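You operate a simulated robot arm through the tools that you are given. There is no shell and no other tool. Be economical: measure what you need, move in short steps, check, and stop when the job is done.

The job below is to be done with a simulated robot arm. You get a single attempt, and the scene is never put back.

## Task
The jam jar has leaked. Put it on the middle shelf of the fridge, then sponge the worktop clean.
Fine: shut the fridge; the pink sponge goes back where it lay. Set down upright: jam jar. What is to be rubbed or washed off counts as gone when no trace of it is left.

Only the result counts: the job must be done as asked and must still hold three seconds after the hand-in. Knocking over, shifting, dropping, spilling or breaking anything else fails it.

## Robot
A 6-joint arm with a two-finger parallel gripper on a trunk, on a base that drives. Base frame: it is fixed to the floor where the robot stands at the start and does not move with it; the origin is under the middle of the robot, x ahead of it, y to its left, z up. Readings come in m, rad, newtons and seconds.
With the tool pointing down near the work surface it reaches from about 0.16 to 0.84 m from the robot's upright axis, wherever it stands. Its first joint turns from -2.897 to 2.897 rad. Places, roughly: fridge dial [1.1, -0.1, 1.3]; fridge door [0.9, -0.1, 0.8]; jam spill [0.6, 0.3, 0.9]; middle shelf of the fridge [1.1, 0.2, 0.6]. Payload 3.91 kg.
The TCP is the grasp point between the finger pads, 0.03 m short of the fingertips. In the tool frame z runs along the fingers and y along their closing line. Largest opening 0.11 m; finger width 0.02, thickness 0.01; the body of the gripper, 0.048 by 0.112 m, starts 0.055 m behind the TCP.
Orientation is that of the tool frame in the base frame, as a unit quaternion [w, x, y, z]. With the fingers straight down and closing along the base's y, the tool's x points along the base's -x, its y along +y and its z along -z.

## Interface
- The arm moves only by the tool move_arm. Its argument "motion" is a list of rows, each a list of 7 numbers: the closure in counts, from 0 (fully open) to 255 (shut), then the shift along the tool's x, y, z in m, then the turn, a rotation vector about the tool's x, y, z in rad. In form: [[jaw, dx, dy, dz, rx, ry, rz], ...]. A call has 1 to 10 rows; each row shifts and turns the commanded pose from where the row before left it, along the tool's axes as they then stand. Rows are played at 5 a second. More than 0.05 m and 0.15 rad between two rows, or a gripper value outside its range, and nothing of the call is played. Where a pose cannot be reached the arm comes as near as it can. A force on the tool above 90 N (or 10 N above the force at the start of the call, whichever is more), or a blocked arm, ends the call early, and 0.2 s more pass. The fingers move at their own pace (about 0.108 m/s each) and stop on an object; they squeeze with about 39 N. The grip force told is the motor's: it shows also when the fingers shut on nothing. Time passes only in rows, and 0.2 s behind the last, so rows that do not move let the fingers close. It gives the time, the measured TCP pose, the force on the tool (base axes), the opening and the grip force at its end, in the units of the frame above (readings bear some noise), with the torque about the TCP (base axes, N m) and any sound that the robot's microphone picked up.
- Cameras (640 x 400 px; columns grow to the right, rows downward): "scene" is now at [-0.0928, 0.0103, 1.5097]; the picture's right is [0.08, -1.00, 0.00], its down [-0.55, -0.05, -0.83] and it looks along [0.83, 0.07, -0.55] (base axes); focal length 283 px, centre (320, 200). "wrist" rides on the gripper at [0.077, 0.007, -0.115] in the tool frame; the picture's right is [-0.09, 1.00, 0.00], its down [-0.80, -0.07, -0.59] and it looks along [-0.59, -0.05, 0.80] (tool axes); focal length 270 px, centre (320, 200). There is no depth. A picture from a camera that has moved, and an enlarged one, comes with that camera's place and axes in the base frame and with its lens. The place of the scene camera against the robot may be out by one fixed shift of up to 0.018 m in any direction.
- snapshot(camera): a new picture of that camera. The clock stands still meanwhile.
- lift_body(by): slides the trunk up (or, below 0, down) by that many m; the arm and the scene camera ride with it, the base frame stays. It gives what a move gives, with no picture.
- roll_base(legs): drives the robot by 1 to 6 legs, each [ahead, left, turn to the left] in m, m and rad, along the robot's own axes; the way and the turn of a leg run together, so that a leg with both is an arc; at most 1.5 m and 3.142 rad a leg. The arm and the cameras ride along, it lands a little off, and it stops where it bumps. It gives what a move gives.
- turn_head(pan, tilt): turns the head with the scene camera to pan (to the left, within 1.501 rad either way) and tilt (down, from -0.506 to 1.204), counted from straight ahead of the robot. It gives what a move gives.
- inspect(camera, box): a new picture of the part [left, top, right, bottom] of that camera's present view, enlarged. The clock stands still meanwhile.
- close_job(): hands the job in; it is judged then, once.

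Go step by step. Nothing tells you exact positions but the pictures and the camera data: compare them with the known pose of the tool, close in by small moves and look again before you grip or let go. The budget is 120 turns and 78 pictures, counting those below and the enlarged ones. Unless the task says otherwise, let go and move clear before handing in, and close with one line.

The tools are called after ">>>" as a command line: name --pt "numbers of a row" for each row, then --argument value for the rest, lists and objects as JSON in quotes. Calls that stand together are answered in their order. move_arm: Moves the arm, as the interface text tells. Its arguments: {"type":"object","properties":{"motion":{"type":"array","items":{"type":"array","items":{"type":"number"}}}},"required":["motion"]} The other tools are called the same way: lift_body (by) slides the trunk up or down; roll_base (legs) drives the base; turn_head (pan, tilt) turns the head that bears the scene camera; snapshot (camera) takes a picture; inspect (camera, box) takes an enlarged picture of a part of a camera's view; close_job () hands the job in.

At the start:

```text
t: 0.0
tcp_pos: [0.4342, 0.06, 1.1165]
ee_rot: [0.0, 0.0, 1.0, 0.0]
contact_force: [-0.3, -0.6, -0.3]
ft_torque: [0.02, 0.03, 0.04]
gripper_width: 0.1099
grip_force: 0.1
trunk travel left (down, up): [-0.45, 0.09]
robot x, y, heading: [-0.0012, 0.0015, -0.001]
head pan, tilt: [0.084, 0.585]
```

scene: 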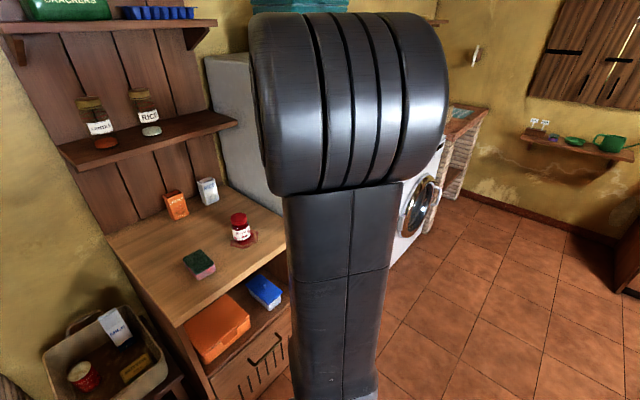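
wrist: 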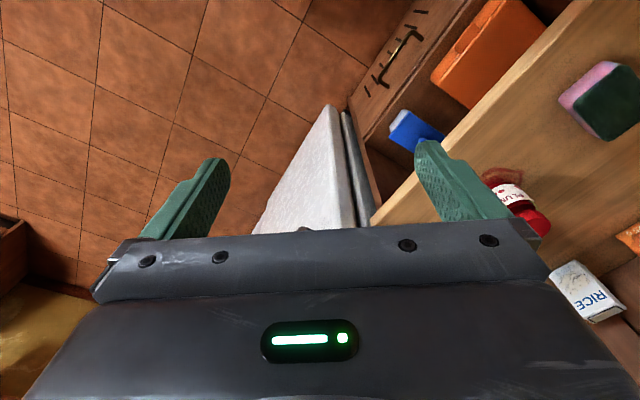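

The arm hides the fridge. The jar is near (0.63, 0.35) and the sponge near (0.49, 0.42). I'll turn the head for a better look.

>>> turn_head --pan 0.6 --tilt 0.6

>>> snapshot --camera "scene"

```text
t: 0.9
tcp_pos: [0.4334, 0.0608, 1.1163]
ee_rot: [0.0, 0.0, 1.0, -0.001]
contact_force: [-0.6, 0.1, 0.2]
ft_torque: [-0.01, 0.0, -0.02]
gripper_width: 0.1101
grip_force: 0.1
trunk travel left (down, up): [-0.45, 0.09]
robot x, y, heading: [-0.0002, 0.0019, 0.001]
head pan, tilt: [0.6, 0.6]
```

```text
75 pictures are left
camera scene: at [-0.1084, 0.0528, 1.5083], right [0.56, -0.83, 0.0], down [-0.47, -0.32, -0.83], along [0.68, 0.47, -0.56], focal length 283 px, centre (320, 200)
```

scene: 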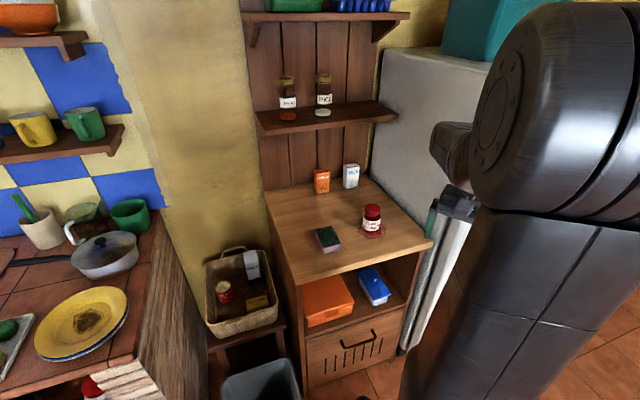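

The worktop is turned about 55°, with the fridge to its right. I'll turn the robot right and look left past the arm to see the fridge front.

>>> roll_base --legs '[[-0.2, 0, 0], [0, 0, -0.8]]'

>>> turn_head --pan 0.8 --tilt 0.5

>>> snapshot --camera "scene"

```text
t: 4.6
tcp_pos: [0.1454, -0.2699, 1.117]
ee_rot: [0.0, 0.391, 0.92, 0.0]
contact_force: [0.1, -0.4, 0.2]
ft_torque: [0.0, -0.04, -0.02]
gripper_width: 0.1099
grip_force: 0.1
trunk travel left (down, up): [-0.45, 0.09]
robot x, y, heading: [-0.1983, -0.0033, -0.806]
head pan, tilt: [0.6, 0.6]
```

```text
t: 5.4
tcp_pos: [0.1453, -0.2708, 1.1173]
ee_rot: [0.001, 0.391, 0.92, 0.0]
contact_force: [0.5, 0.4, -0.2]
ft_torque: [0.01, 0.01, 0.0]
gripper_width: 0.1101
grip_force: 0.1
trunk travel left (down, up): [-0.45, 0.09]
robot x, y, heading: [-0.2024, 0.0005, -0.802]
head pan, tilt: [0.799, 0.499]
```

```text
74 pictures are left
camera scene: at [-0.238, 0.1247, 1.5174], right [0.0, -1.0, 0.0], down [-0.48, 0.0, -0.88], along [0.88, 0.0, -0.48], focal length 283 px, centre (320, 200)
```

scene: 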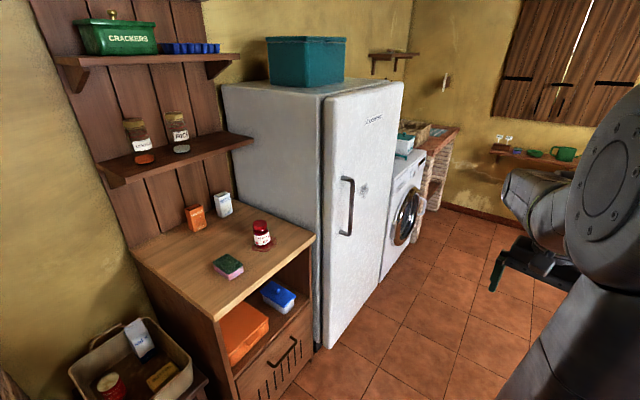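

The fridge is in view: its handle is on the left, so the hinge is on the right. I'll enlarge it to see whether the door is ajar.

>>> inspect --camera "scene" --box '[220, 60, 430, 360]'

>>> inspect --camera "scene" --box '[180, 180, 320, 300]'

```text
1.33 times, centred on (325, 210) of scene
camera zoom: at [-0.238, 0.1247, 1.5174], right [0.0, -1.0, 0.0], down [-0.48, 0.0, -0.88], along [0.88, 0.0, -0.48], focal length 377 px, centre (313, 187)
```

zoom: 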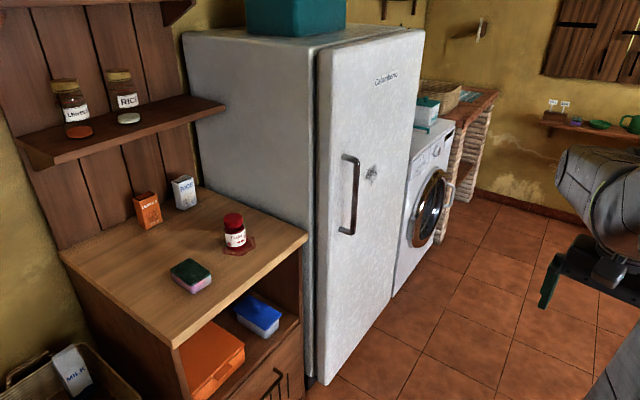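

```text
3.33 times, centred on (250, 240) of scene
camera zoom: at [-0.238, 0.1247, 1.5174], right [0.0, -1.0, 0.0], down [-0.48, 0.0, -0.88], along [0.88, 0.0, -0.48], focal length 943 px, centre (553, 67)
```

zoom: 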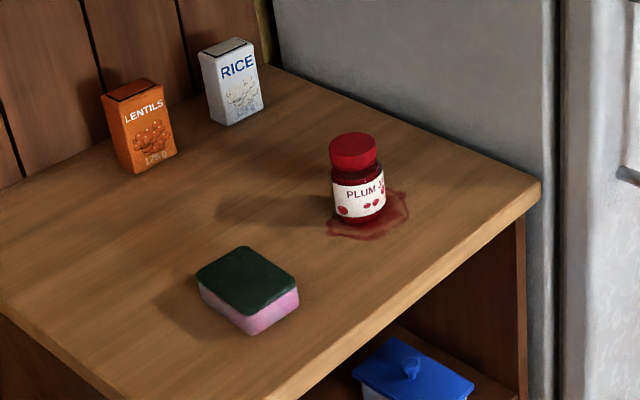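

The door is shut with its hinge on the right; the handle is near (0.77, 0.02) at z 0.79–1.07. I'll drive to a stand in front of the worktop and fridge, outside the door's swing.

>>> roll_base --legs '[[0.492, 0.219, 0], [0, 0, 0.8]]'

>>> turn_head --pan 0.6 --tilt 0.7

>>> snapshot --camera "scene"

```text
t: 10.6
tcp_pos: [0.734, -0.1436, 1.1164]
ee_rot: [0.0, 0.002, 1.0, 0.0]
contact_force: [0.3, -1.2, 0.2]
ft_torque: [-0.02, 0.0, -0.01]
gripper_width: 0.1099
grip_force: 0.0
trunk travel left (down, up): [-0.45, 0.09]
robot x, y, heading: [0.2988, -0.2056, 0.0]
head pan, tilt: [0.799, 0.499]
```

```text
t: 11.3
tcp_pos: [0.7339, -0.1437, 1.1174]
ee_rot: [0.0, 0.002, 1.0, 0.0]
contact_force: [-0.2, 0.4, -0.6]
ft_torque: [-0.01, 0.01, 0.04]
gripper_width: 0.11
grip_force: 0.0
trunk travel left (down, up): [-0.45, 0.09]
robot x, y, heading: [0.2999, -0.2049, -0.003]
head pan, tilt: [0.6, 0.7]
```

```text
71 pictures are left
camera scene: at [0.1889, -0.1514, 1.4998], right [0.56, -0.83, 0.0], down [-0.53, -0.36, -0.77], along [0.63, 0.43, -0.64], focal length 283 px, centre (320, 200)
```

scene: 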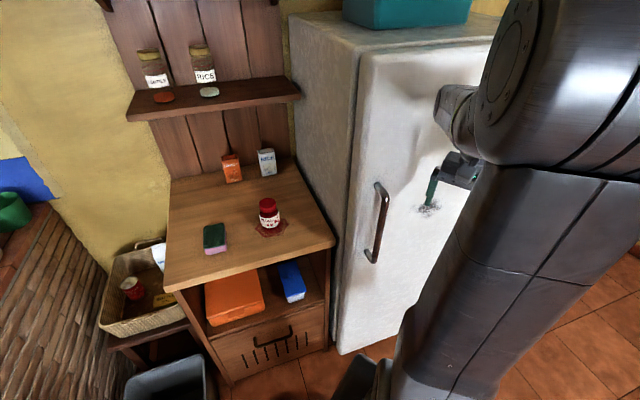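

I triangulate the handle at about (0.70, 0.025), z 0.83–1.10, and the fridge inward direction at about 53.7°. I'll turn the tool to face the door.

>>> move_arm --pt "0 0 0 0 0 0 -0.134" --pt "0 0 0 0 0 0 -0.134" --pt "0 0 0 0 0 0 -0.134" --pt "0 0 0 0 0 0 -0.134" --pt "0 0 0 0 0 0 -0.134" --pt "0 0 0 0 0 0 -0.134" --pt "0 0 0 0 0 0 -0.134"

>>> move_arm --pt "0 0 0 0 0 -0.1428 0" --pt "0 0 0 0 0 -0.1428 0" --pt "0 0 0 0 0 -0.1428 0" --pt "0 0 0 0 0 -0.1428 0" --pt "0 0 0 0 0 -0.1428 0" --pt "0 0 0 0 0 -0.1428 0" --pt "0 0 0 0 0 -0.1428 0" --pt "0 0 0 0 0 -0.1428 0" --pt "0 0 0 0 0 -0.1428 0" --pt "0 0 0 0 0 -0.1428 0"

>>> move_arm --pt "0 0.03 0.03 0 0 -0.1428 0" --pt "0 0.03 0.03 0 0 0 0" --pt "0 0.03 0.03 0 0 0 0" --pt "0 0.03 0.03 0 0 0 0" --pt "0 0.03 0 0 0 0 0"

>>> snapshot --camera "wrist"

>>> snapshot --camera "scene"

```text
t: 12.9
tcp_pos: [0.7348, -0.145, 1.1166]
ee_rot: [0.0, -0.452, 0.892, 0.0]
contact_force: [-0.2, -0.1, 0.2]
ft_torque: [-0.01, -0.01, -0.01]
gripper_width: 0.11
grip_force: 0.0
trunk travel left (down, up): [-0.45, 0.09]
robot x, y, heading: [0.2998, -0.2025, -0.0]
head pan, tilt: [0.6, 0.7]
```

```text
t: 15.1
tcp_pos: [0.7342, -0.1442, 1.117]
ee_rot: [0.585, -0.34, 0.674, 0.295]
contact_force: [0.1, -0.2, 0.2]
ft_torque: [0.01, 0.0, 0.03]
gripper_width: 0.11
grip_force: 0.1
trunk travel left (down, up): [-0.45, 0.09]
robot x, y, heading: [0.3028, -0.2003, 0.002]
head pan, tilt: [0.6, 0.7]
```

```text
t: 16.3
tcp_pos: [0.666, -0.0902, 1.0129]
ee_rot: [0.629, -0.319, 0.632, 0.32]
contact_force: [-0.2, 0.2, 0.1]
ft_torque: [0.0, 0.02, -0.03]
gripper_width: 0.1102
grip_force: 0.1
out of reach, approached as far as the arm can: row 4, 5
trunk travel left (down, up): [-0.45, 0.09]
robot x, y, heading: [0.3014, -0.202, -0.002]
head pan, tilt: [0.6, 0.7]
```

```text
70 pictures are left
camera wrist: at [0.5931, -0.1782, 0.9368], right [-0.8, 0.59, 0.09], down [-0.29, -0.52, 0.8], along [0.52, 0.62, 0.59], focal length 270 px, centre (320, 200)
```

wrist: 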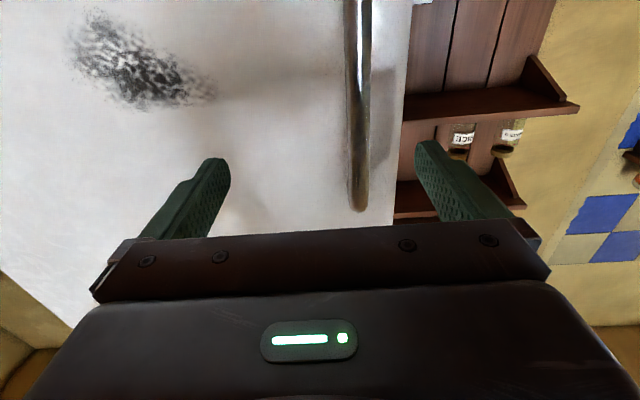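

```text
69 pictures are left
camera scene: at [0.1892, -0.1516, 1.4997], right [0.56, -0.83, 0.0], down [-0.53, -0.36, -0.76], along [0.63, 0.43, -0.64], focal length 283 px, centre (320, 200)
```

scene: 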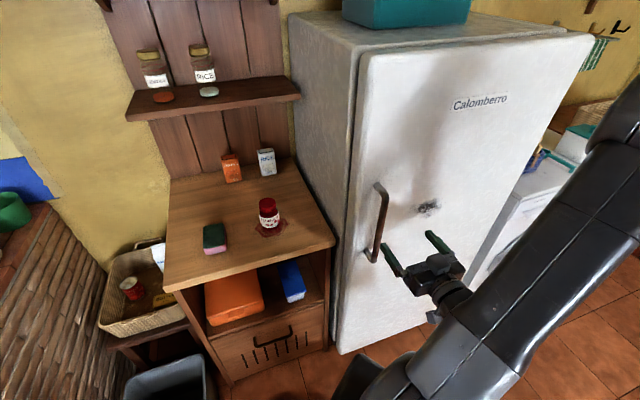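

The bar's top end shows near (0.71, 0.025, 1.12), which agrees with the triangulation. I'll lower the trunk for reach, then line up on the bar.

>>> lift_body --by -0.1

>>> move_arm --pt "0 0 0.015 0 0 0 0" --pt "0 0 0.0 0.03 0 0 0"

>>> snapshot --camera "wrist"

```text
t: 17.7
tcp_pos: [0.6651, -0.0904, 0.914]
ee_rot: [0.629, -0.32, 0.631, 0.321]
contact_force: [0.7, -0.1, -0.3]
ft_torque: [-0.01, 0.02, 0.02]
gripper_width: 0.11
grip_force: 0.2
trunk travel left (down, up): [-0.35, 0.19]
robot x, y, heading: [0.2983, -0.2019, -0.007]
head pan, tilt: [0.6, 0.7]
```

```text
t: 18.3
tcp_pos: [0.675, -0.0571, 0.9193]
ee_rot: [0.63, -0.319, 0.632, 0.319]
contact_force: [0.2, 1.0, 0.7]
ft_torque: [-0.02, 0.02, 0.02]
gripper_width: 0.11
grip_force: 0.1
out of reach, approached as far as the arm can: row 1
trunk travel left (down, up): [-0.35, 0.19]
robot x, y, heading: [0.3003, -0.1977, -0.004]
head pan, tilt: [0.6, 0.7]
```

```text
68 pictures are left
camera wrist: at [0.6032, -0.1463, 0.8431], right [-0.8, 0.59, 0.09], down [-0.29, -0.52, 0.8], along [0.52, 0.62, 0.59], focal length 270 px, centre (320, 200)
```

wrist: 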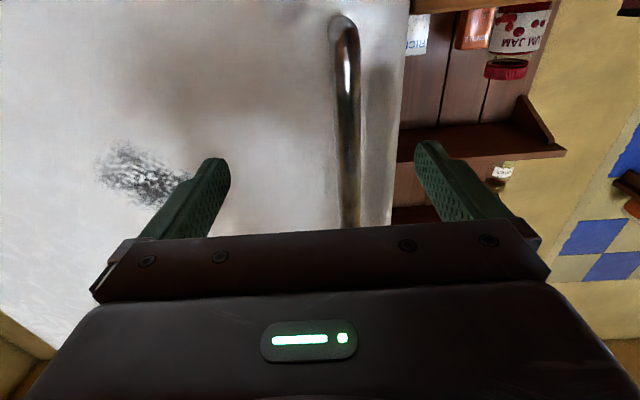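

The bar is at u≈0.556 and about 0.08 m ahead. I'll centre on it and close in.

>>> move_arm --pt "0 0 0.022 0.02 0 0 0" --pt "0 0 0 0.03 0 0 0" --pt "0 0 0 0.02 0 0 0"

>>> snapshot --camera "wrist"

>>> snapshot --camera "scene"

```text
t: 19.1
tcp_pos: [0.7002, 0.0099, 0.922]
ee_rot: [0.63, -0.319, 0.632, 0.319]
contact_force: [0.1, -0.1, -0.5]
ft_torque: [-0.02, 0.01, 0.01]
gripper_width: 0.1101
grip_force: 0.1
out of reach, approached as far as the arm can: row 1
trunk travel left (down, up): [-0.35, 0.19]
robot x, y, heading: [0.3, -0.2045, -0.005]
head pan, tilt: [0.6, 0.7]
```

```text
67 pictures are left
camera wrist: at [0.6279, -0.0778, 0.8454], right [-0.8, 0.59, 0.09], down [-0.29, -0.52, 0.8], along [0.52, 0.62, 0.59], focal length 270 px, centre (320, 200)
```

wrist: 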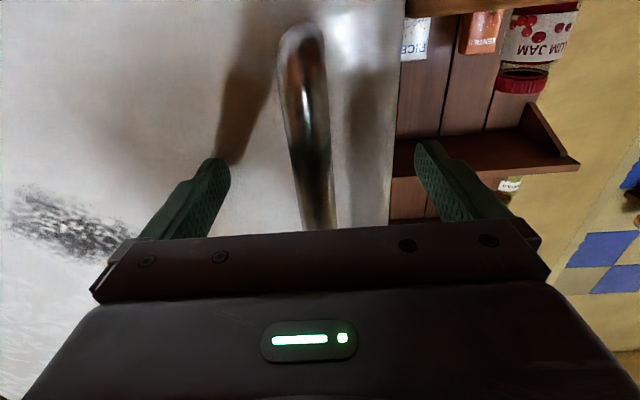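

```text
66 pictures are left
camera scene: at [0.1891, -0.1513, 1.3997], right [0.56, -0.83, 0.0], down [-0.53, -0.36, -0.76], along [0.63, 0.43, -0.64], focal length 283 px, centre (320, 200)
```

scene: 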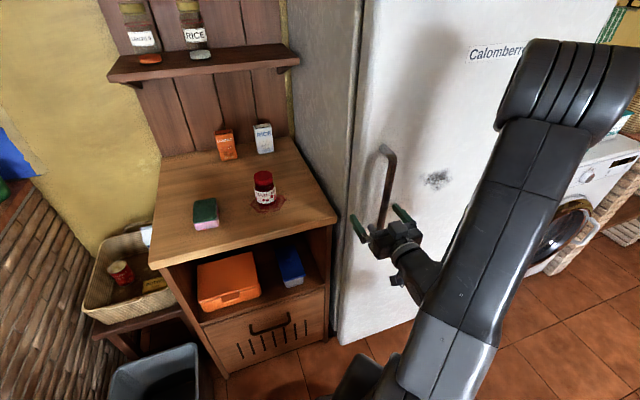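

The bar is between the fingers, so I close on it.

>>> move_arm --pt "255 0 0 0 0 0 0" --pt "255 0 0 0 0 0 0" --pt "255 0 0 0 0 0 0" --pt "255 0 0 0 0 0 0"

```text
t: 20.1
tcp_pos: [0.7009, 0.0093, 0.9217]
ee_rot: [0.63, -0.318, 0.633, 0.319]
contact_force: [7.5, -3.8, 1.3]
ft_torque: [-0.14, -0.19, 0.0]
gripper_width: 0.0177
grip_force: 44.7
trunk travel left (down, up): [-0.35, 0.19]
robot x, y, heading: [0.2982, -0.2024, -0.005]
head pan, tilt: [0.6, 0.7]
```

Gripped the bar (opening 17.7 mm). Now I'll pull along the hinge arc.

>>> move_arm --pt "255 0 -0.003 -0.02 -0.04 0 0" --pt "255 0 -0.003 -0.021 -0.04 0 0" --pt "255 0 -0.004 -0.031 -0.06 0 0" --pt "255 0 -0.005 -0.031 -0.06 0 0"

>>> snapshot --camera "scene"

```text
t: 21.1
tcp_pos: [0.6583, -0.086, 0.9215]
ee_rot: [0.594, -0.38, 0.598, 0.381]
contact_force: [4.9, -3.4, -5.7]
ft_torque: [0.03, -0.27, -0.32]
gripper_width: 0.0176
grip_force: 44.7
trunk travel left (down, up): [-0.35, 0.19]
robot x, y, heading: [0.2968, -0.2046, -0.006]
head pan, tilt: [0.6, 0.7]
```

```text
65 pictures are left
camera scene: at [0.1897, -0.152, 1.3996], right [0.56, -0.83, 0.0], down [-0.53, -0.36, -0.76], along [0.63, 0.43, -0.64], focal length 283 px, centre (320, 200)
```

scene: 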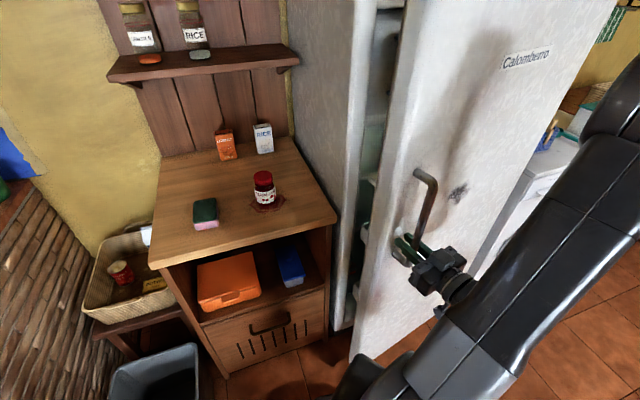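

The door is opening cleanly, so I continue the arc.

>>> move_arm --pt "255 0 -0.005 -0.031 -0.06 0 0" --pt "255 0 -0.005 -0.031 -0.06 0 0" --pt "255 0 -0.005 -0.031 -0.06 0 0" --pt "255 0 -0.005 -0.031 -0.06 0 0"

>>> move_arm --pt "255 0 -0.005 -0.031 -0.06 0 0" --pt "255 0 -0.005 -0.031 -0.06 0 0" --pt "255 0 -0.005 -0.031 -0.06 0 0" --pt "255 0 -0.005 -0.031 -0.06 0 0"

>>> snapshot --camera "scene"

```text
t: 22.1
tcp_pos: [0.635, -0.2089, 0.9218]
ee_rot: [0.544, -0.448, 0.548, 0.45]
contact_force: [-5.0, -1.5, -22.7]
ft_torque: [0.26, -0.5, -0.4]
gripper_width: 0.0176
grip_force: 45.0
trunk travel left (down, up): [-0.35, 0.19]
robot x, y, heading: [0.2982, -0.204, -0.003]
head pan, tilt: [0.6, 0.7]
```

```text
t: 23.1
tcp_pos: [0.6383, -0.3187, 0.9116]
ee_rot: [-0.489, 0.512, -0.488, -0.511]
contact_force: [-5.6, 0.5, 46.1]
ft_torque: [-0.43, 0.1, -0.03]
gripper_width: 0.0177
grip_force: 46.2
out of reach, approached as far as the arm can: row 4
trunk travel left (down, up): [-0.35, 0.19]
robot x, y, heading: [0.3035, -0.2029, -0.005]
head pan, tilt: [0.6, 0.7]
```

```text
64 pictures are left
camera scene: at [0.1861, -0.1508, 1.4012], right [0.56, -0.83, 0.0], down [-0.53, -0.36, -0.77], along [0.63, 0.43, -0.64], focal length 283 px, centre (320, 200)
```

scene: 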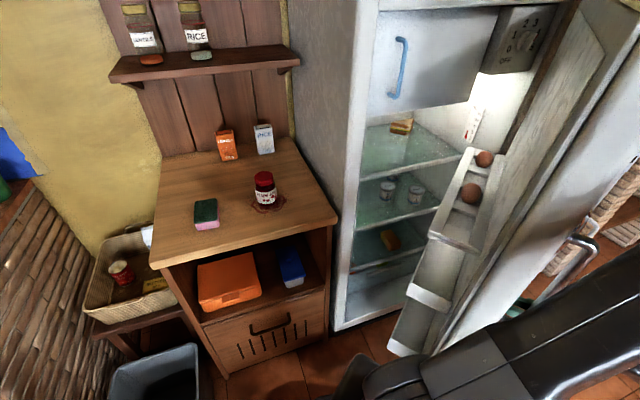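

The door is about 40° open; inside are three glass shelves, and there are eggs in the door, so I must go gently. I'll swing it further by arcing the base about the hinge while holding the handle.

>>> roll_base --legs '[[-0.003, -0.221, 0.25]]'

>>> snapshot --camera "scene"

```text
t: 24.8
tcp_pos: [0.6775, -0.4528, 0.9079]
ee_rot: [0.419, -0.568, 0.42, 0.57]
contact_force: [-37.6, -15.7, 22.2]
ft_torque: [0.35, 0.19, -0.35]
gripper_width: 0.0179
grip_force: 44.6
trunk travel left (down, up): [-0.35, 0.19]
robot x, y, heading: [0.3272, -0.4243, 0.25]
head pan, tilt: [0.6, 0.7]
```

```text
63 pictures are left
camera scene: at [0.1987, -0.4015, 1.3991], right [0.75, -0.66, 0.0], down [-0.42, -0.48, -0.77], along [0.51, 0.58, -0.64], focal length 283 px, centre (320, 200)
```

scene: 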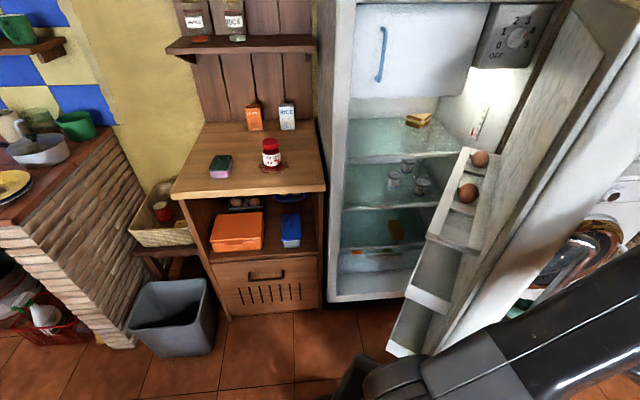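

The hinge refits to (1.149, -0.245). I'll continue the arc and ease the radial load a little.

>>> roll_base --legs '[[-0.02, -0.252, 0.3]]'

>>> snapshot --camera "scene"

```text
t: 26.6
tcp_pos: [0.7552, -0.5772, 0.9064]
ee_rot: [0.331, -0.624, 0.333, 0.625]
contact_force: [47.5, 43.4, 39.7]
ft_torque: [-0.32, -0.88, 0.73]
gripper_width: 0.0178
grip_force: 45.0
trunk travel left (down, up): [-0.35, 0.19]
robot x, y, heading: [0.4044, -0.6627, 0.55]
head pan, tilt: [0.6, 0.7]
```

```text
62 pictures are left
camera scene: at [0.285, -0.6657, 1.4001], right [0.91, -0.41, 0.0], down [-0.26, -0.59, -0.76], along [0.31, 0.7, -0.65], focal length 283 px, centre (320, 200)
```

scene: 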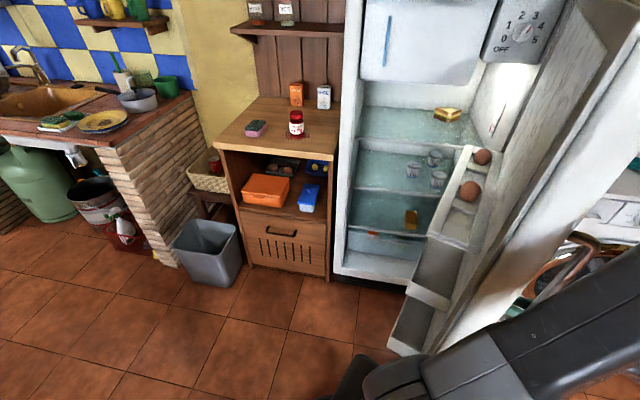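

Radial load now pulls the other way; I'll ease forward a bit and continue.

>>> roll_base --legs '[[0.007, -0.256, 0.3]]'

>>> snapshot --camera "scene"

```text
t: 28.4
tcp_pos: [0.8798, -0.6829, 0.9089]
ee_rot: [-0.23, 0.669, -0.23, -0.669]
contact_force: [-19.6, -75.1, -28.6]
ft_torque: [0.1, -0.15, -0.54]
gripper_width: 0.0179
grip_force: 44.9
trunk travel left (down, up): [-0.35, 0.19]
robot x, y, heading: [0.576, -0.8565, 0.856]
head pan, tilt: [0.6, 0.7]
```

```text
61 pictures are left
camera scene: at [0.4582, -0.9076, 1.3994], right [0.99, -0.11, 0.0], down [-0.07, -0.63, -0.77], along [0.09, 0.76, -0.64], focal length 283 px, centre (320, 200)
```

scene: 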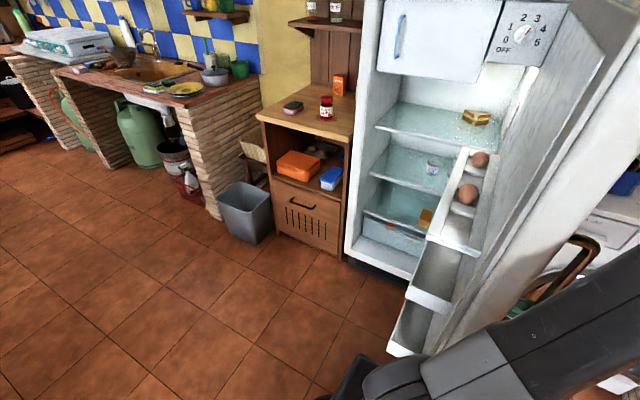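

Door is about 88° open. One small further arc with load relief, then let go.

>>> roll_base --legs '[[-0.012, -0.13, 0.155]]'

```text
t: 29.7
tcp_pos: [0.9456, -0.7156, 0.9085]
ee_rot: [-0.175, 0.685, -0.177, -0.684]
contact_force: [5.8, 16.4, 40.1]
ft_torque: [0.04, -0.43, 0.24]
gripper_width: 0.0177
grip_force: 44.7
trunk travel left (down, up): [-0.35, 0.19]
robot x, y, heading: [0.6672, -0.9452, 1.015]
head pan, tilt: [0.6, 0.7]
```

Load is low, door about 97° open. I release, back the fingers off the handle, and check.

>>> move_arm --pt "0 0 0 0 0 0 0" --pt "0 0 0 0 0 0 0" --pt "0 0 0 0 0 0 0" --pt "0 0 0 -0.03 0 0 0" --pt "0 0 0 -0.03 0 0 0" --pt "0 0 0 -0.03 0 0 0"

>>> snapshot --camera "wrist"

>>> snapshot --camera "scene"

```text
t: 31.1
tcp_pos: [0.9745, -0.7442, 0.8647]
ee_rot: [-0.176, 0.686, -0.178, -0.683]
contact_force: [-0.8, -0.8, 0.8]
ft_torque: [0.0, -0.01, 0.0]
gripper_width: 0.1101
grip_force: 0.0
out of reach, approached as far as the arm can: row 4, 5, 6
trunk travel left (down, up): [-0.35, 0.19]
robot x, y, heading: [0.6688, -0.9481, 1.017]
head pan, tilt: [0.6, 0.7]
```

```text
60 pictures are left
camera wrist: at [1.0727, -0.8055, 0.7886], right [-0.48, -0.87, 0.09], down [0.55, -0.22, 0.8], along [-0.68, 0.44, 0.59], focal length 270 px, centre (320, 200)
```

wrist: 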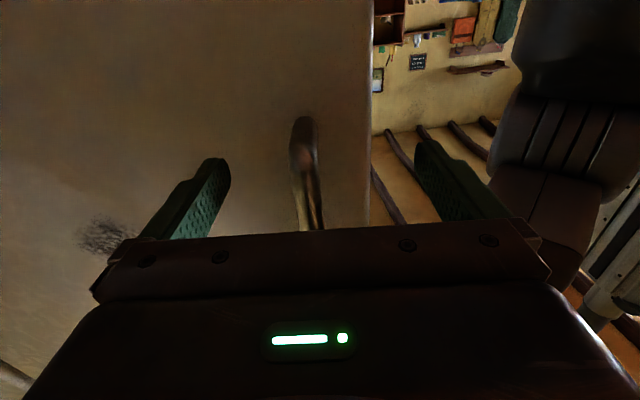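

```text
59 pictures are left
camera scene: at [0.5646, -1.0006, 1.3997], right [1.0, 0.04, 0.0], down [0.03, -0.64, -0.76], along [-0.03, 0.76, -0.64], focal length 283 px, centre (320, 200)
```

scene: 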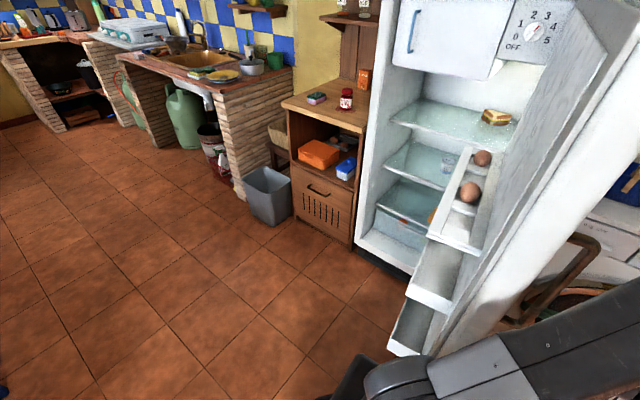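

The fingers are clear of the bar. I'll slide right away from the handle, back out, go around the door edge to the left and partway toward the worktop.

>>> roll_base --legs '[[0, -0.12, 0], [-0.35, 0, 0], [0, 0.687, 0], [0.5, 0, 0]]'

>>> snapshot --camera "scene"

```text
t: 40.2
tcp_pos: [0.5592, -0.3087, 0.8638]
ee_rot: [-0.173, 0.687, -0.176, -0.684]
contact_force: [-0.3, 0.2, 0.2]
ft_torque: [0.03, -0.01, 0.0]
gripper_width: 0.1098
grip_force: 0.1
trunk travel left (down, up): [-0.35, 0.19]
robot x, y, heading: [0.2552, -0.5112, 1.022]
head pan, tilt: [0.6, 0.7]
```

```text
58 pictures are left
camera scene: at [0.1518, -0.57, 1.3997], right [1.0, 0.05, 0.0], down [0.03, -0.64, -0.76], along [-0.04, 0.76, -0.64], focal length 283 px, centre (320, 200)
```

scene: 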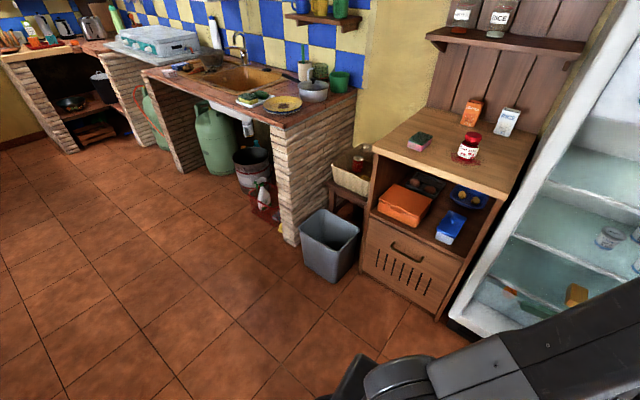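

I'm back in the open. Now I turn the tool to point along the fridge's inward direction and pitch it 35° down.

>>> move_arm --pt "0 -0.03 0 0 0.143 0 0" --pt "0 -0.03 0 0 0.143 0 0" --pt "0 -0.03 0 0 0.143 0 0" --pt "0 0 0 0 0.143 0 0" --pt "0 0 0 0 0.143 0 0" --pt "0 0 0 0 0.143 0 0" --pt "0 0 0 0 0.143 0 0" --pt "0 0 0 0 0.143 0 0" --pt "0 0 0 0 0.143 0 0" --pt "0 0 0 0 0.143 0 0"

>>> move_arm --pt "0 0 0 0 0.143 0 0" --pt "0 0 0 0 0.143 0 0" --pt "0 0 0 0 0 0.122 0" --pt "0 0 0 0 0 0.122 0" --pt "0 0 0 0 0 0.122 0" --pt "0 0 0 0 0 0.122 0" --pt "0 0 0 0 0 0.122 0"

>>> snapshot --camera "wrist"

>>> snapshot --camera "scene"

```text
t: 42.4
tcp_pos: [0.5604, -0.3091, 0.9547]
ee_rot: [0.581, -0.405, 0.581, 0.402]
contact_force: [0.2, 0.0, -0.5]
ft_torque: [0.0, -0.03, 0.03]
gripper_width: 0.1101
grip_force: 0.0
trunk travel left (down, up): [-0.35, 0.19]
robot x, y, heading: [0.2574, -0.5127, 1.021]
head pan, tilt: [0.6, 0.7]
```

```text
t: 44.0
tcp_pos: [0.5594, -0.309, 0.9545]
ee_rot: [0.414, -0.398, 0.793, 0.204]
contact_force: [-0.2, 0.2, -0.1]
ft_torque: [-0.02, -0.01, 0.02]
gripper_width: 0.11
grip_force: 0.2
trunk travel left (down, up): [-0.35, 0.19]
robot x, y, heading: [0.2579, -0.5113, 1.02]
head pan, tilt: [0.6, 0.7]
```

```text
57 pictures are left
camera wrist: at [0.4722, -0.4158, 0.9581], right [-0.77, 0.64, 0.06], down [0.04, -0.06, 1.0], along [0.64, 0.77, 0.02], focal length 270 px, centre (320, 200)
```

wrist: 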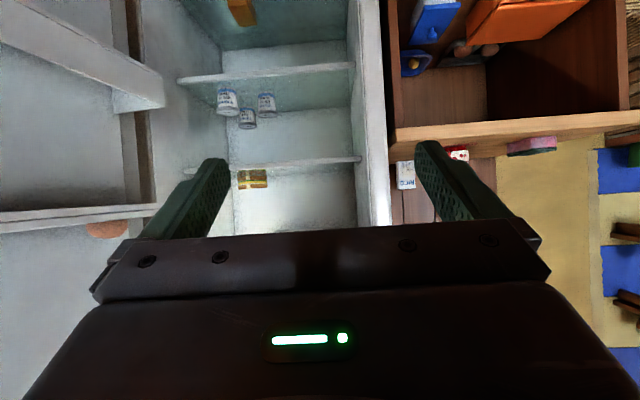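

```text
56 pictures are left
camera scene: at [0.1516, -0.5701, 1.3997], right [1.0, 0.05, 0.0], down [0.03, -0.64, -0.76], along [-0.04, 0.76, -0.64], focal length 283 px, centre (320, 200)
```

scene: 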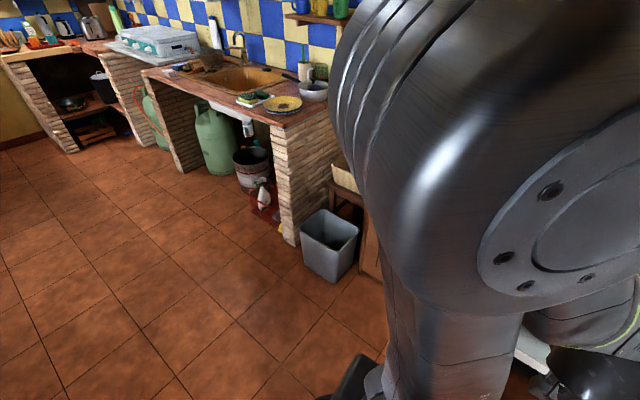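

I have an excellent view inside the fridge: the middle shelf is at z≈0.6, front edge n≈0.7, with its left side free (the three glasses stand right). I'll drive closer and bring the gripper in front of the jar.

>>> roll_base --legs '[[0.311, 0.015, 0]]'

>>> move_arm --pt "0 0 0.047 0 0 0 0" --pt "0 0 0.047 0 0 0 0" --pt "0 0 0.047 0 0 0 0" --pt "0 0 0.047 0 0 0 0" --pt "0 0 0.047 0 0 0 0" --pt "0 0 0.047 0 0 0 0"

>>> snapshot --camera "wrist"

>>> snapshot --camera "scene"

```text
t: 46.1
tcp_pos: [0.7095, -0.0339, 0.9547]
ee_rot: [0.413, -0.398, 0.793, 0.204]
contact_force: [-0.5, -0.8, -0.1]
ft_torque: [-0.02, -0.01, -0.03]
gripper_width: 0.1102
grip_force: 0.0
trunk travel left (down, up): [-0.35, 0.19]
robot x, y, heading: [0.4079, -0.2421, 1.024]
head pan, tilt: [0.6, 0.7]
```

```text
t: 47.5
tcp_pos: [0.6534, 0.0071, 0.9509]
ee_rot: [0.409, -0.399, 0.795, 0.204]
contact_force: [0.2, 0.0, 0.0]
ft_torque: [0.02, -0.01, 0.04]
gripper_width: 0.1099
grip_force: 0.1
out of reach, approached as far as the arm can: row 2, 3, 4, 5, 6
trunk travel left (down, up): [-0.35, 0.19]
robot x, y, heading: [0.4072, -0.2397, 1.02]
head pan, tilt: [0.6, 0.7]
```

```text
55 pictures are left
camera wrist: at [0.5662, -0.0986, 0.9559], right [-0.77, 0.64, 0.07], down [0.04, -0.06, 1.0], along [0.64, 0.77, 0.01], focal length 270 px, centre (320, 200)
```

wrist: 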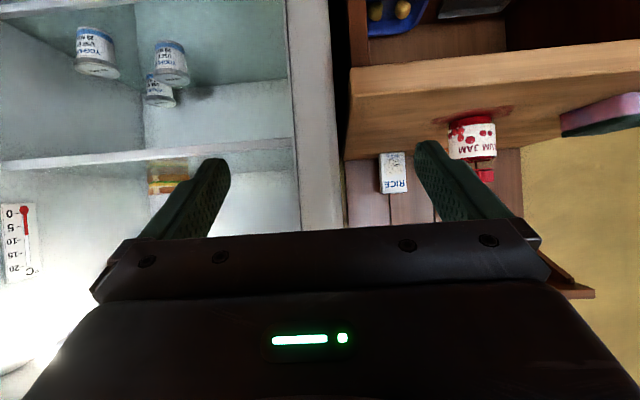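

```text
54 pictures are left
camera scene: at [0.3169, -0.2951, 1.4005], right [0.99, -0.12, 0.0], down [-0.08, -0.63, -0.77], along [0.09, 0.77, -0.64], focal length 283 px, centre (320, 200)
```

scene: 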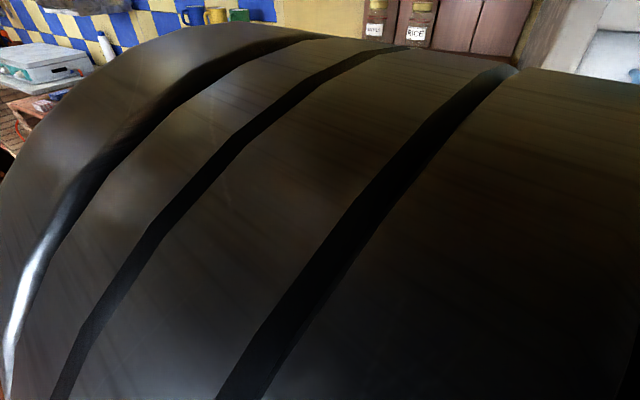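

The arm is too folded here, so I'll use the base: back and left, to stand square in front of the jar, then extend.

>>> roll_base --legs '[[-0.132, 0.227, 0]]'

>>> move_arm --pt "0 -0.023 0 0.033 0 0 0" --pt "0 -0.023 0 0.033 0 0 0" --pt "0 -0.023 0 0.033 0 0 0" --pt "0 -0.023 0 0.033 0 0 0"

>>> snapshot --camera "wrist"

```text
t: 49.4
tcp_pos: [0.3896, 0.0128, 0.9512]
ee_rot: [0.41, -0.398, 0.795, 0.203]
contact_force: [0.1, 0.2, 0.1]
ft_torque: [0.0, -0.02, -0.01]
gripper_width: 0.1099
grip_force: 0.0
trunk travel left (down, up): [-0.35, 0.19]
robot x, y, heading: [0.1451, -0.231, 1.027]
head pan, tilt: [0.6, 0.7]
```

```text
t: 50.4
tcp_pos: [0.4877, 0.1418, 0.9487]
ee_rot: [0.409, -0.398, 0.795, 0.202]
contact_force: [0.4, -1.4, 0.1]
ft_torque: [-0.03, 0.0, 0.03]
gripper_width: 0.11
grip_force: 0.1
trunk travel left (down, up): [-0.35, 0.19]
robot x, y, heading: [0.1454, -0.2319, 1.022]
head pan, tilt: [0.6, 0.7]
```

```text
53 pictures are left
camera wrist: at [0.4007, 0.0364, 0.9531], right [-0.77, 0.64, 0.07], down [0.04, -0.05, 1.0], along [0.64, 0.77, 0.01], focal length 270 px, centre (320, 200)
```

wrist: 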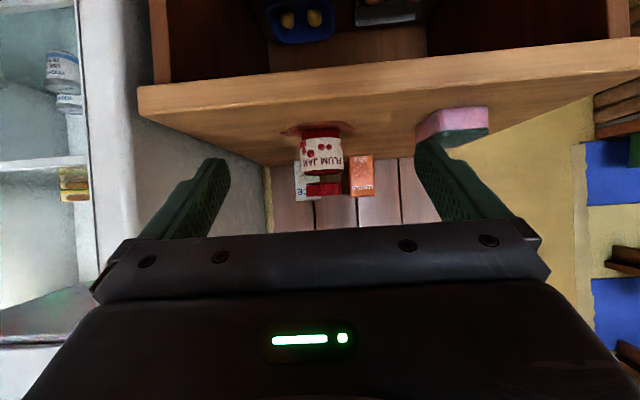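

The jar is centred in the wrist view (column 322), about 0.25 m ahead of the TCP. I advance most of the way while lowering to z≈0.90.

>>> move_arm --pt "0 -0.0113 0 0.0336 0 0 0" --pt "0 -0.0113 0 0.0336 0 0 0" --pt "0 -0.0113 0 0.0336 0 0 0" --pt "0 -0.0113 0 0.0336 0 0 0" --pt "0 -0.0113 0 0.0336 0 0 0"

>>> snapshot --camera "wrist"

>>> snapshot --camera "scene"

```text
t: 51.6
tcp_pos: [0.5892, 0.277, 0.8966]
ee_rot: [0.409, -0.398, 0.795, 0.203]
contact_force: [0.3, 0.0, -0.4]
ft_torque: [-0.01, 0.01, 0.02]
gripper_width: 0.1097
grip_force: 0.0
trunk travel left (down, up): [-0.35, 0.19]
robot x, y, heading: [0.1449, -0.2358, 1.023]
head pan, tilt: [0.6, 0.7]
```

```text
52 pictures are left
camera wrist: at [0.5025, 0.1713, 0.9017], right [-0.77, 0.64, 0.07], down [0.04, -0.05, 1.0], along [0.64, 0.77, 0.01], focal length 270 px, centre (320, 200)
```

wrist: 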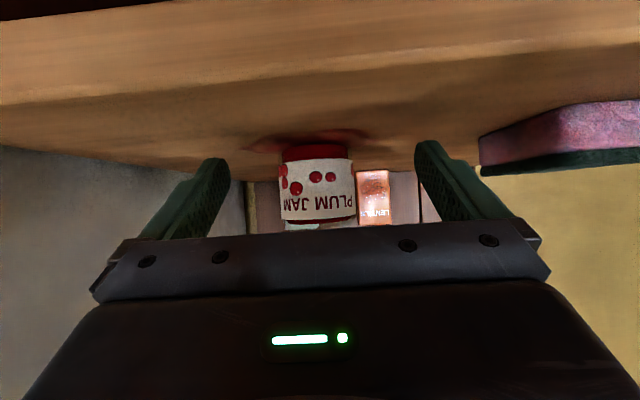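

```text
51 pictures are left
camera scene: at [0.0397, -0.2897, 1.3997], right [1.0, 0.05, 0.0], down [0.03, -0.64, -0.76], along [-0.04, 0.76, -0.64], focal length 283 px, centre (320, 200)
```

scene: 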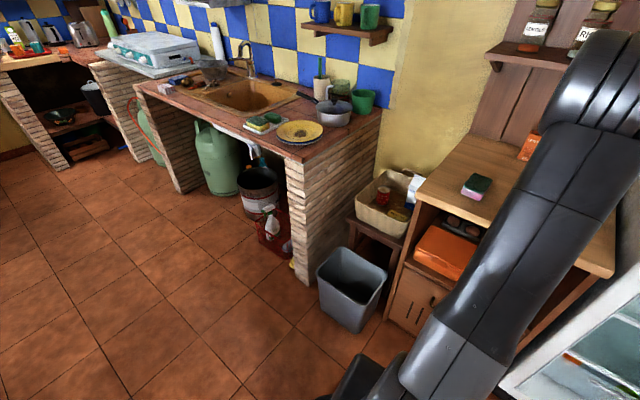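

The jar is ~0.095 m ahead of the TCP and centred between the fingers. Advance level.

>>> move_arm --pt "0 -0.0184 0 0.0262 0 0 0" --pt "0 -0.0184 0 0.0262 0 0 0" --pt "0 -0.0184 0 0.0262 0 0 0"

>>> snapshot --camera "wrist"

```text
t: 52.4
tcp_pos: [0.6133, 0.3111, 0.8971]
ee_rot: [0.41, -0.398, 0.795, 0.204]
contact_force: [0.2, -0.1, -1.2]
ft_torque: [-0.01, -0.01, 0.03]
gripper_width: 0.1098
grip_force: 0.1
out of reach, approached as far as the arm can: row 2, 3
trunk travel left (down, up): [-0.35, 0.19]
robot x, y, heading: [0.1412, -0.2367, 1.021]
head pan, tilt: [0.6, 0.7]
```

```text
50 pictures are left
camera wrist: at [0.5274, 0.2053, 0.9014], right [-0.77, 0.64, 0.07], down [0.04, -0.06, 1.0], along [0.64, 0.77, 0.01], focal length 270 px, centre (320, 200)
```

wrist: 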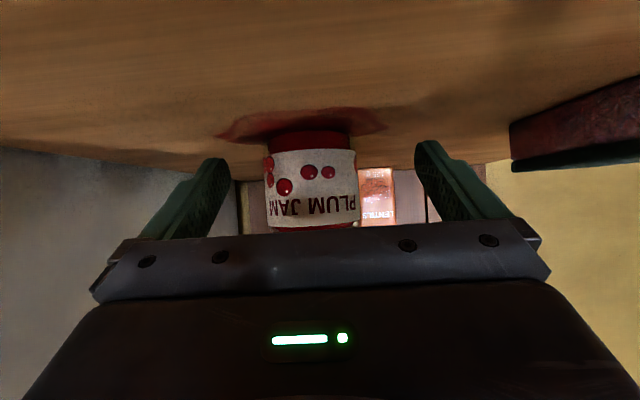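

The arm is at full stretch; I drive the base the last ~0.055 m.

>>> roll_base --legs '[[0.055, -0.009, 0]]'

>>> snapshot --camera "wrist"

```text
t: 53.3
tcp_pos: [0.6508, 0.3542, 0.897]
ee_rot: [0.409, -0.399, 0.795, 0.204]
contact_force: [0.7, -0.1, -0.6]
ft_torque: [0.0, 0.03, 0.0]
gripper_width: 0.11
grip_force: 0.1
trunk travel left (down, up): [-0.35, 0.19]
robot x, y, heading: [0.1772, -0.1909, 1.024]
head pan, tilt: [0.6, 0.7]
```

```text
49 pictures are left
camera wrist: at [0.5636, 0.2477, 0.9011], right [-0.77, 0.64, 0.07], down [0.04, -0.06, 1.0], along [0.64, 0.77, 0.01], focal length 270 px, centre (320, 200)
```

wrist: 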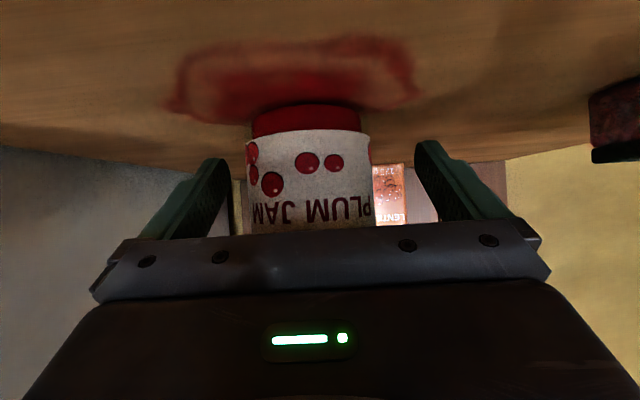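

The jar is between the fingers at TCP depth. Shift 5 mm to centre, then grip.

>>> move_arm --pt "0 0 -0.005 0 0 0 0" --pt "255 0 0 0 0 0 0" --pt "255 0 0 0 0 0 0" --pt "255 0 0 0 0 0 0" --pt "255 0 0 0 0 0 0"

```text
t: 54.5
tcp_pos: [0.6527, 0.3504, 0.8969]
ee_rot: [0.409, -0.398, 0.795, 0.204]
contact_force: [-1.7, 0.7, -0.1]
ft_torque: [0.08, 0.15, 0.0]
gripper_width: 0.0594
grip_force: 39.2
trunk travel left (down, up): [-0.35, 0.19]
robot x, y, heading: [0.1793, -0.1948, 1.026]
head pan, tilt: [0.6, 0.7]
```

Gripped at 59 mm. Lift straight up with the trunk and check.

>>> lift_body --by 0.06

>>> snapshot --camera "wrist"

```text
t: 55.5
tcp_pos: [0.6546, 0.3505, 0.9557]
ee_rot: [0.408, -0.399, 0.796, 0.204]
contact_force: [-0.1, 0.4, -4.2]
ft_torque: [0.03, -0.03, 0.03]
gripper_width: 0.0591
grip_force: 38.6
trunk travel left (down, up): [-0.41, 0.13]
robot x, y, heading: [0.1827, -0.1899, 1.024]
head pan, tilt: [0.6, 0.7]
```

```text
48 pictures are left
camera wrist: at [0.5674, 0.2449, 0.9611], right [-0.77, 0.64, 0.07], down [0.04, -0.06, 1.0], along [0.64, 0.77, 0.01], focal length 270 px, centre (320, 200)
```

wrist: 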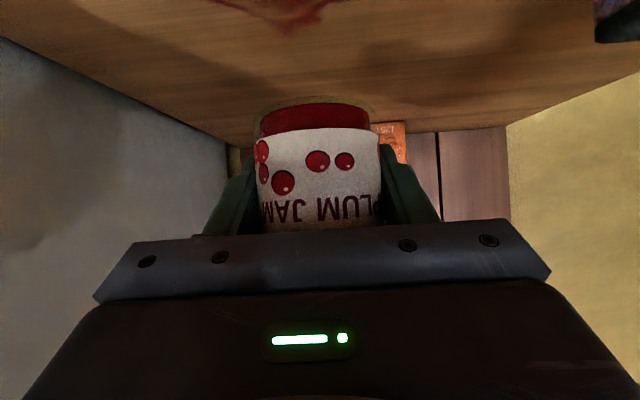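

Jar held upright. Now back out, go right in front of the open fridge, and lower the trunk.

>>> roll_base --legs '[[-0.349, 0.029, 0], [-0.026, -0.314, 0]]'

>>> lift_body --by -0.25

>>> snapshot --camera "wrist"

>>> snapshot --camera "scene"

```text
t: 59.5
tcp_pos: [0.7023, -0.1201, 0.9573]
ee_rot: [0.409, -0.397, 0.796, 0.202]
contact_force: [0.4, 0.1, -3.5]
ft_torque: [0.03, 0.01, 0.03]
gripper_width: 0.0592
grip_force: 39.3
trunk travel left (down, up): [-0.41, 0.13]
robot x, y, heading: [0.2225, -0.6537, 1.022]
head pan, tilt: [0.6, 0.7]
```

```text
t: 62.1
tcp_pos: [0.7016, -0.1188, 0.7063]
ee_rot: [0.41, -0.397, 0.796, 0.203]
contact_force: [0.0, 0.2, -3.8]
ft_torque: [0.02, 0.0, -0.01]
gripper_width: 0.0595
grip_force: 38.7
trunk travel left (down, up): [-0.16, 0.38]
robot x, y, heading: [0.2251, -0.6547, 1.02]
head pan, tilt: [0.6, 0.7]
```

```text
47 pictures are left
camera wrist: at [0.6151, -0.2251, 0.7112], right [-0.76, 0.64, 0.07], down [0.04, -0.06, 1.0], along [0.64, 0.77, 0.01], focal length 270 px, centre (320, 200)
```

wrist: 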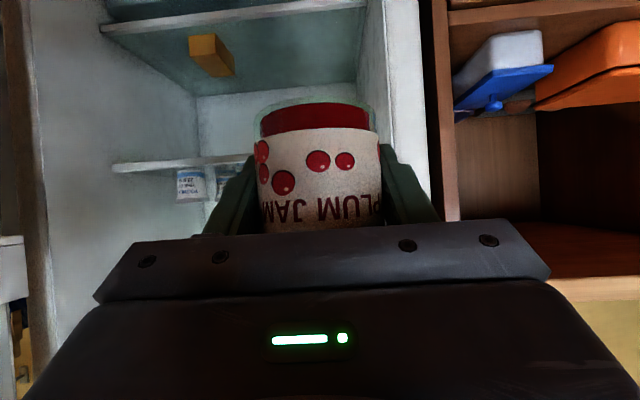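

```text
46 pictures are left
camera scene: at [0.1216, -0.7151, 1.2098], right [1.0, 0.05, 0.0], down [0.03, -0.64, -0.76], along [-0.04, 0.76, -0.64], focal length 283 px, centre (320, 200)
```

scene: 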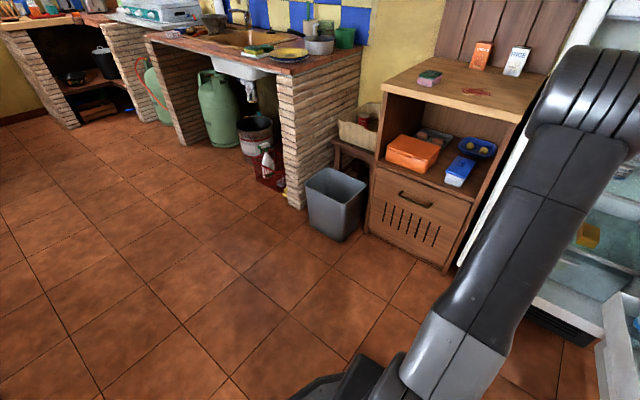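

From two views the middle shelf is at z≈0.635, its front edge at n≈0.62; the jar bottom is at 0.669 and lined up with the free left side. I move in to just before the shelf edge and look again.

>>> roll_base --legs '[[0.229, -0.019, 0]]'

>>> snapshot --camera "wrist"

>>> turn_head --pan -0.5 --tilt 0.6

>>> snapshot --camera "scene"

```text
t: 63.8
tcp_pos: [0.8386, 0.0659, 0.7078]
ee_rot: [0.41, -0.397, 0.796, 0.203]
contact_force: [0.4, -0.4, -3.7]
ft_torque: [0.01, 0.0, -0.01]
gripper_width: 0.0593
grip_force: 38.9
trunk travel left (down, up): [-0.16, 0.38]
robot x, y, heading: [0.3619, -0.4742, 1.014]
head pan, tilt: [0.6, 0.7]
```

```text
45 pictures are left
camera wrist: at [0.7517, -0.0396, 0.7111], right [-0.76, 0.64, 0.07], down [0.04, -0.06, 1.0], along [0.64, 0.77, 0.01], focal length 270 px, centre (320, 200)
```

wrist: 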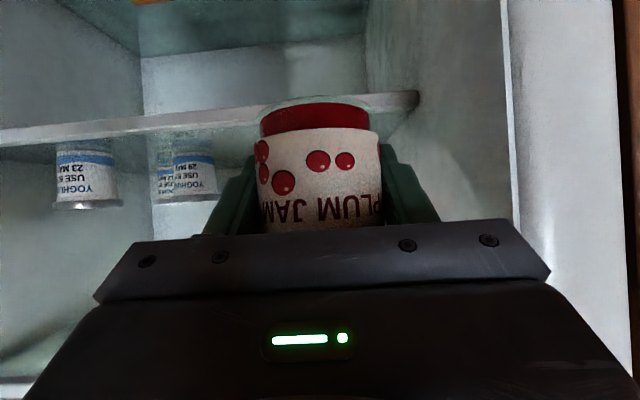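

```text
t: 65.2
tcp_pos: [0.8387, 0.0658, 0.7064]
ee_rot: [0.41, -0.397, 0.796, 0.203]
contact_force: [0.1, 0.3, -3.6]
ft_torque: [0.01, -0.01, -0.03]
gripper_width: 0.0595
grip_force: 38.9
trunk travel left (down, up): [-0.16, 0.38]
robot x, y, heading: [0.361, -0.4718, 1.017]
head pan, tilt: [-0.499, 0.6]
```

```text
44 pictures are left
camera scene: at [0.3389, -0.5703, 1.2183], right [0.5, -0.87, 0.0], down [-0.49, -0.28, -0.82], along [0.72, 0.41, -0.57], focal length 283 px, centre (320, 200)
```

scene: 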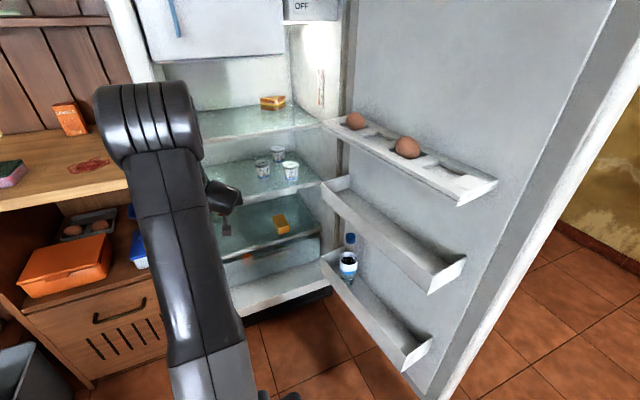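

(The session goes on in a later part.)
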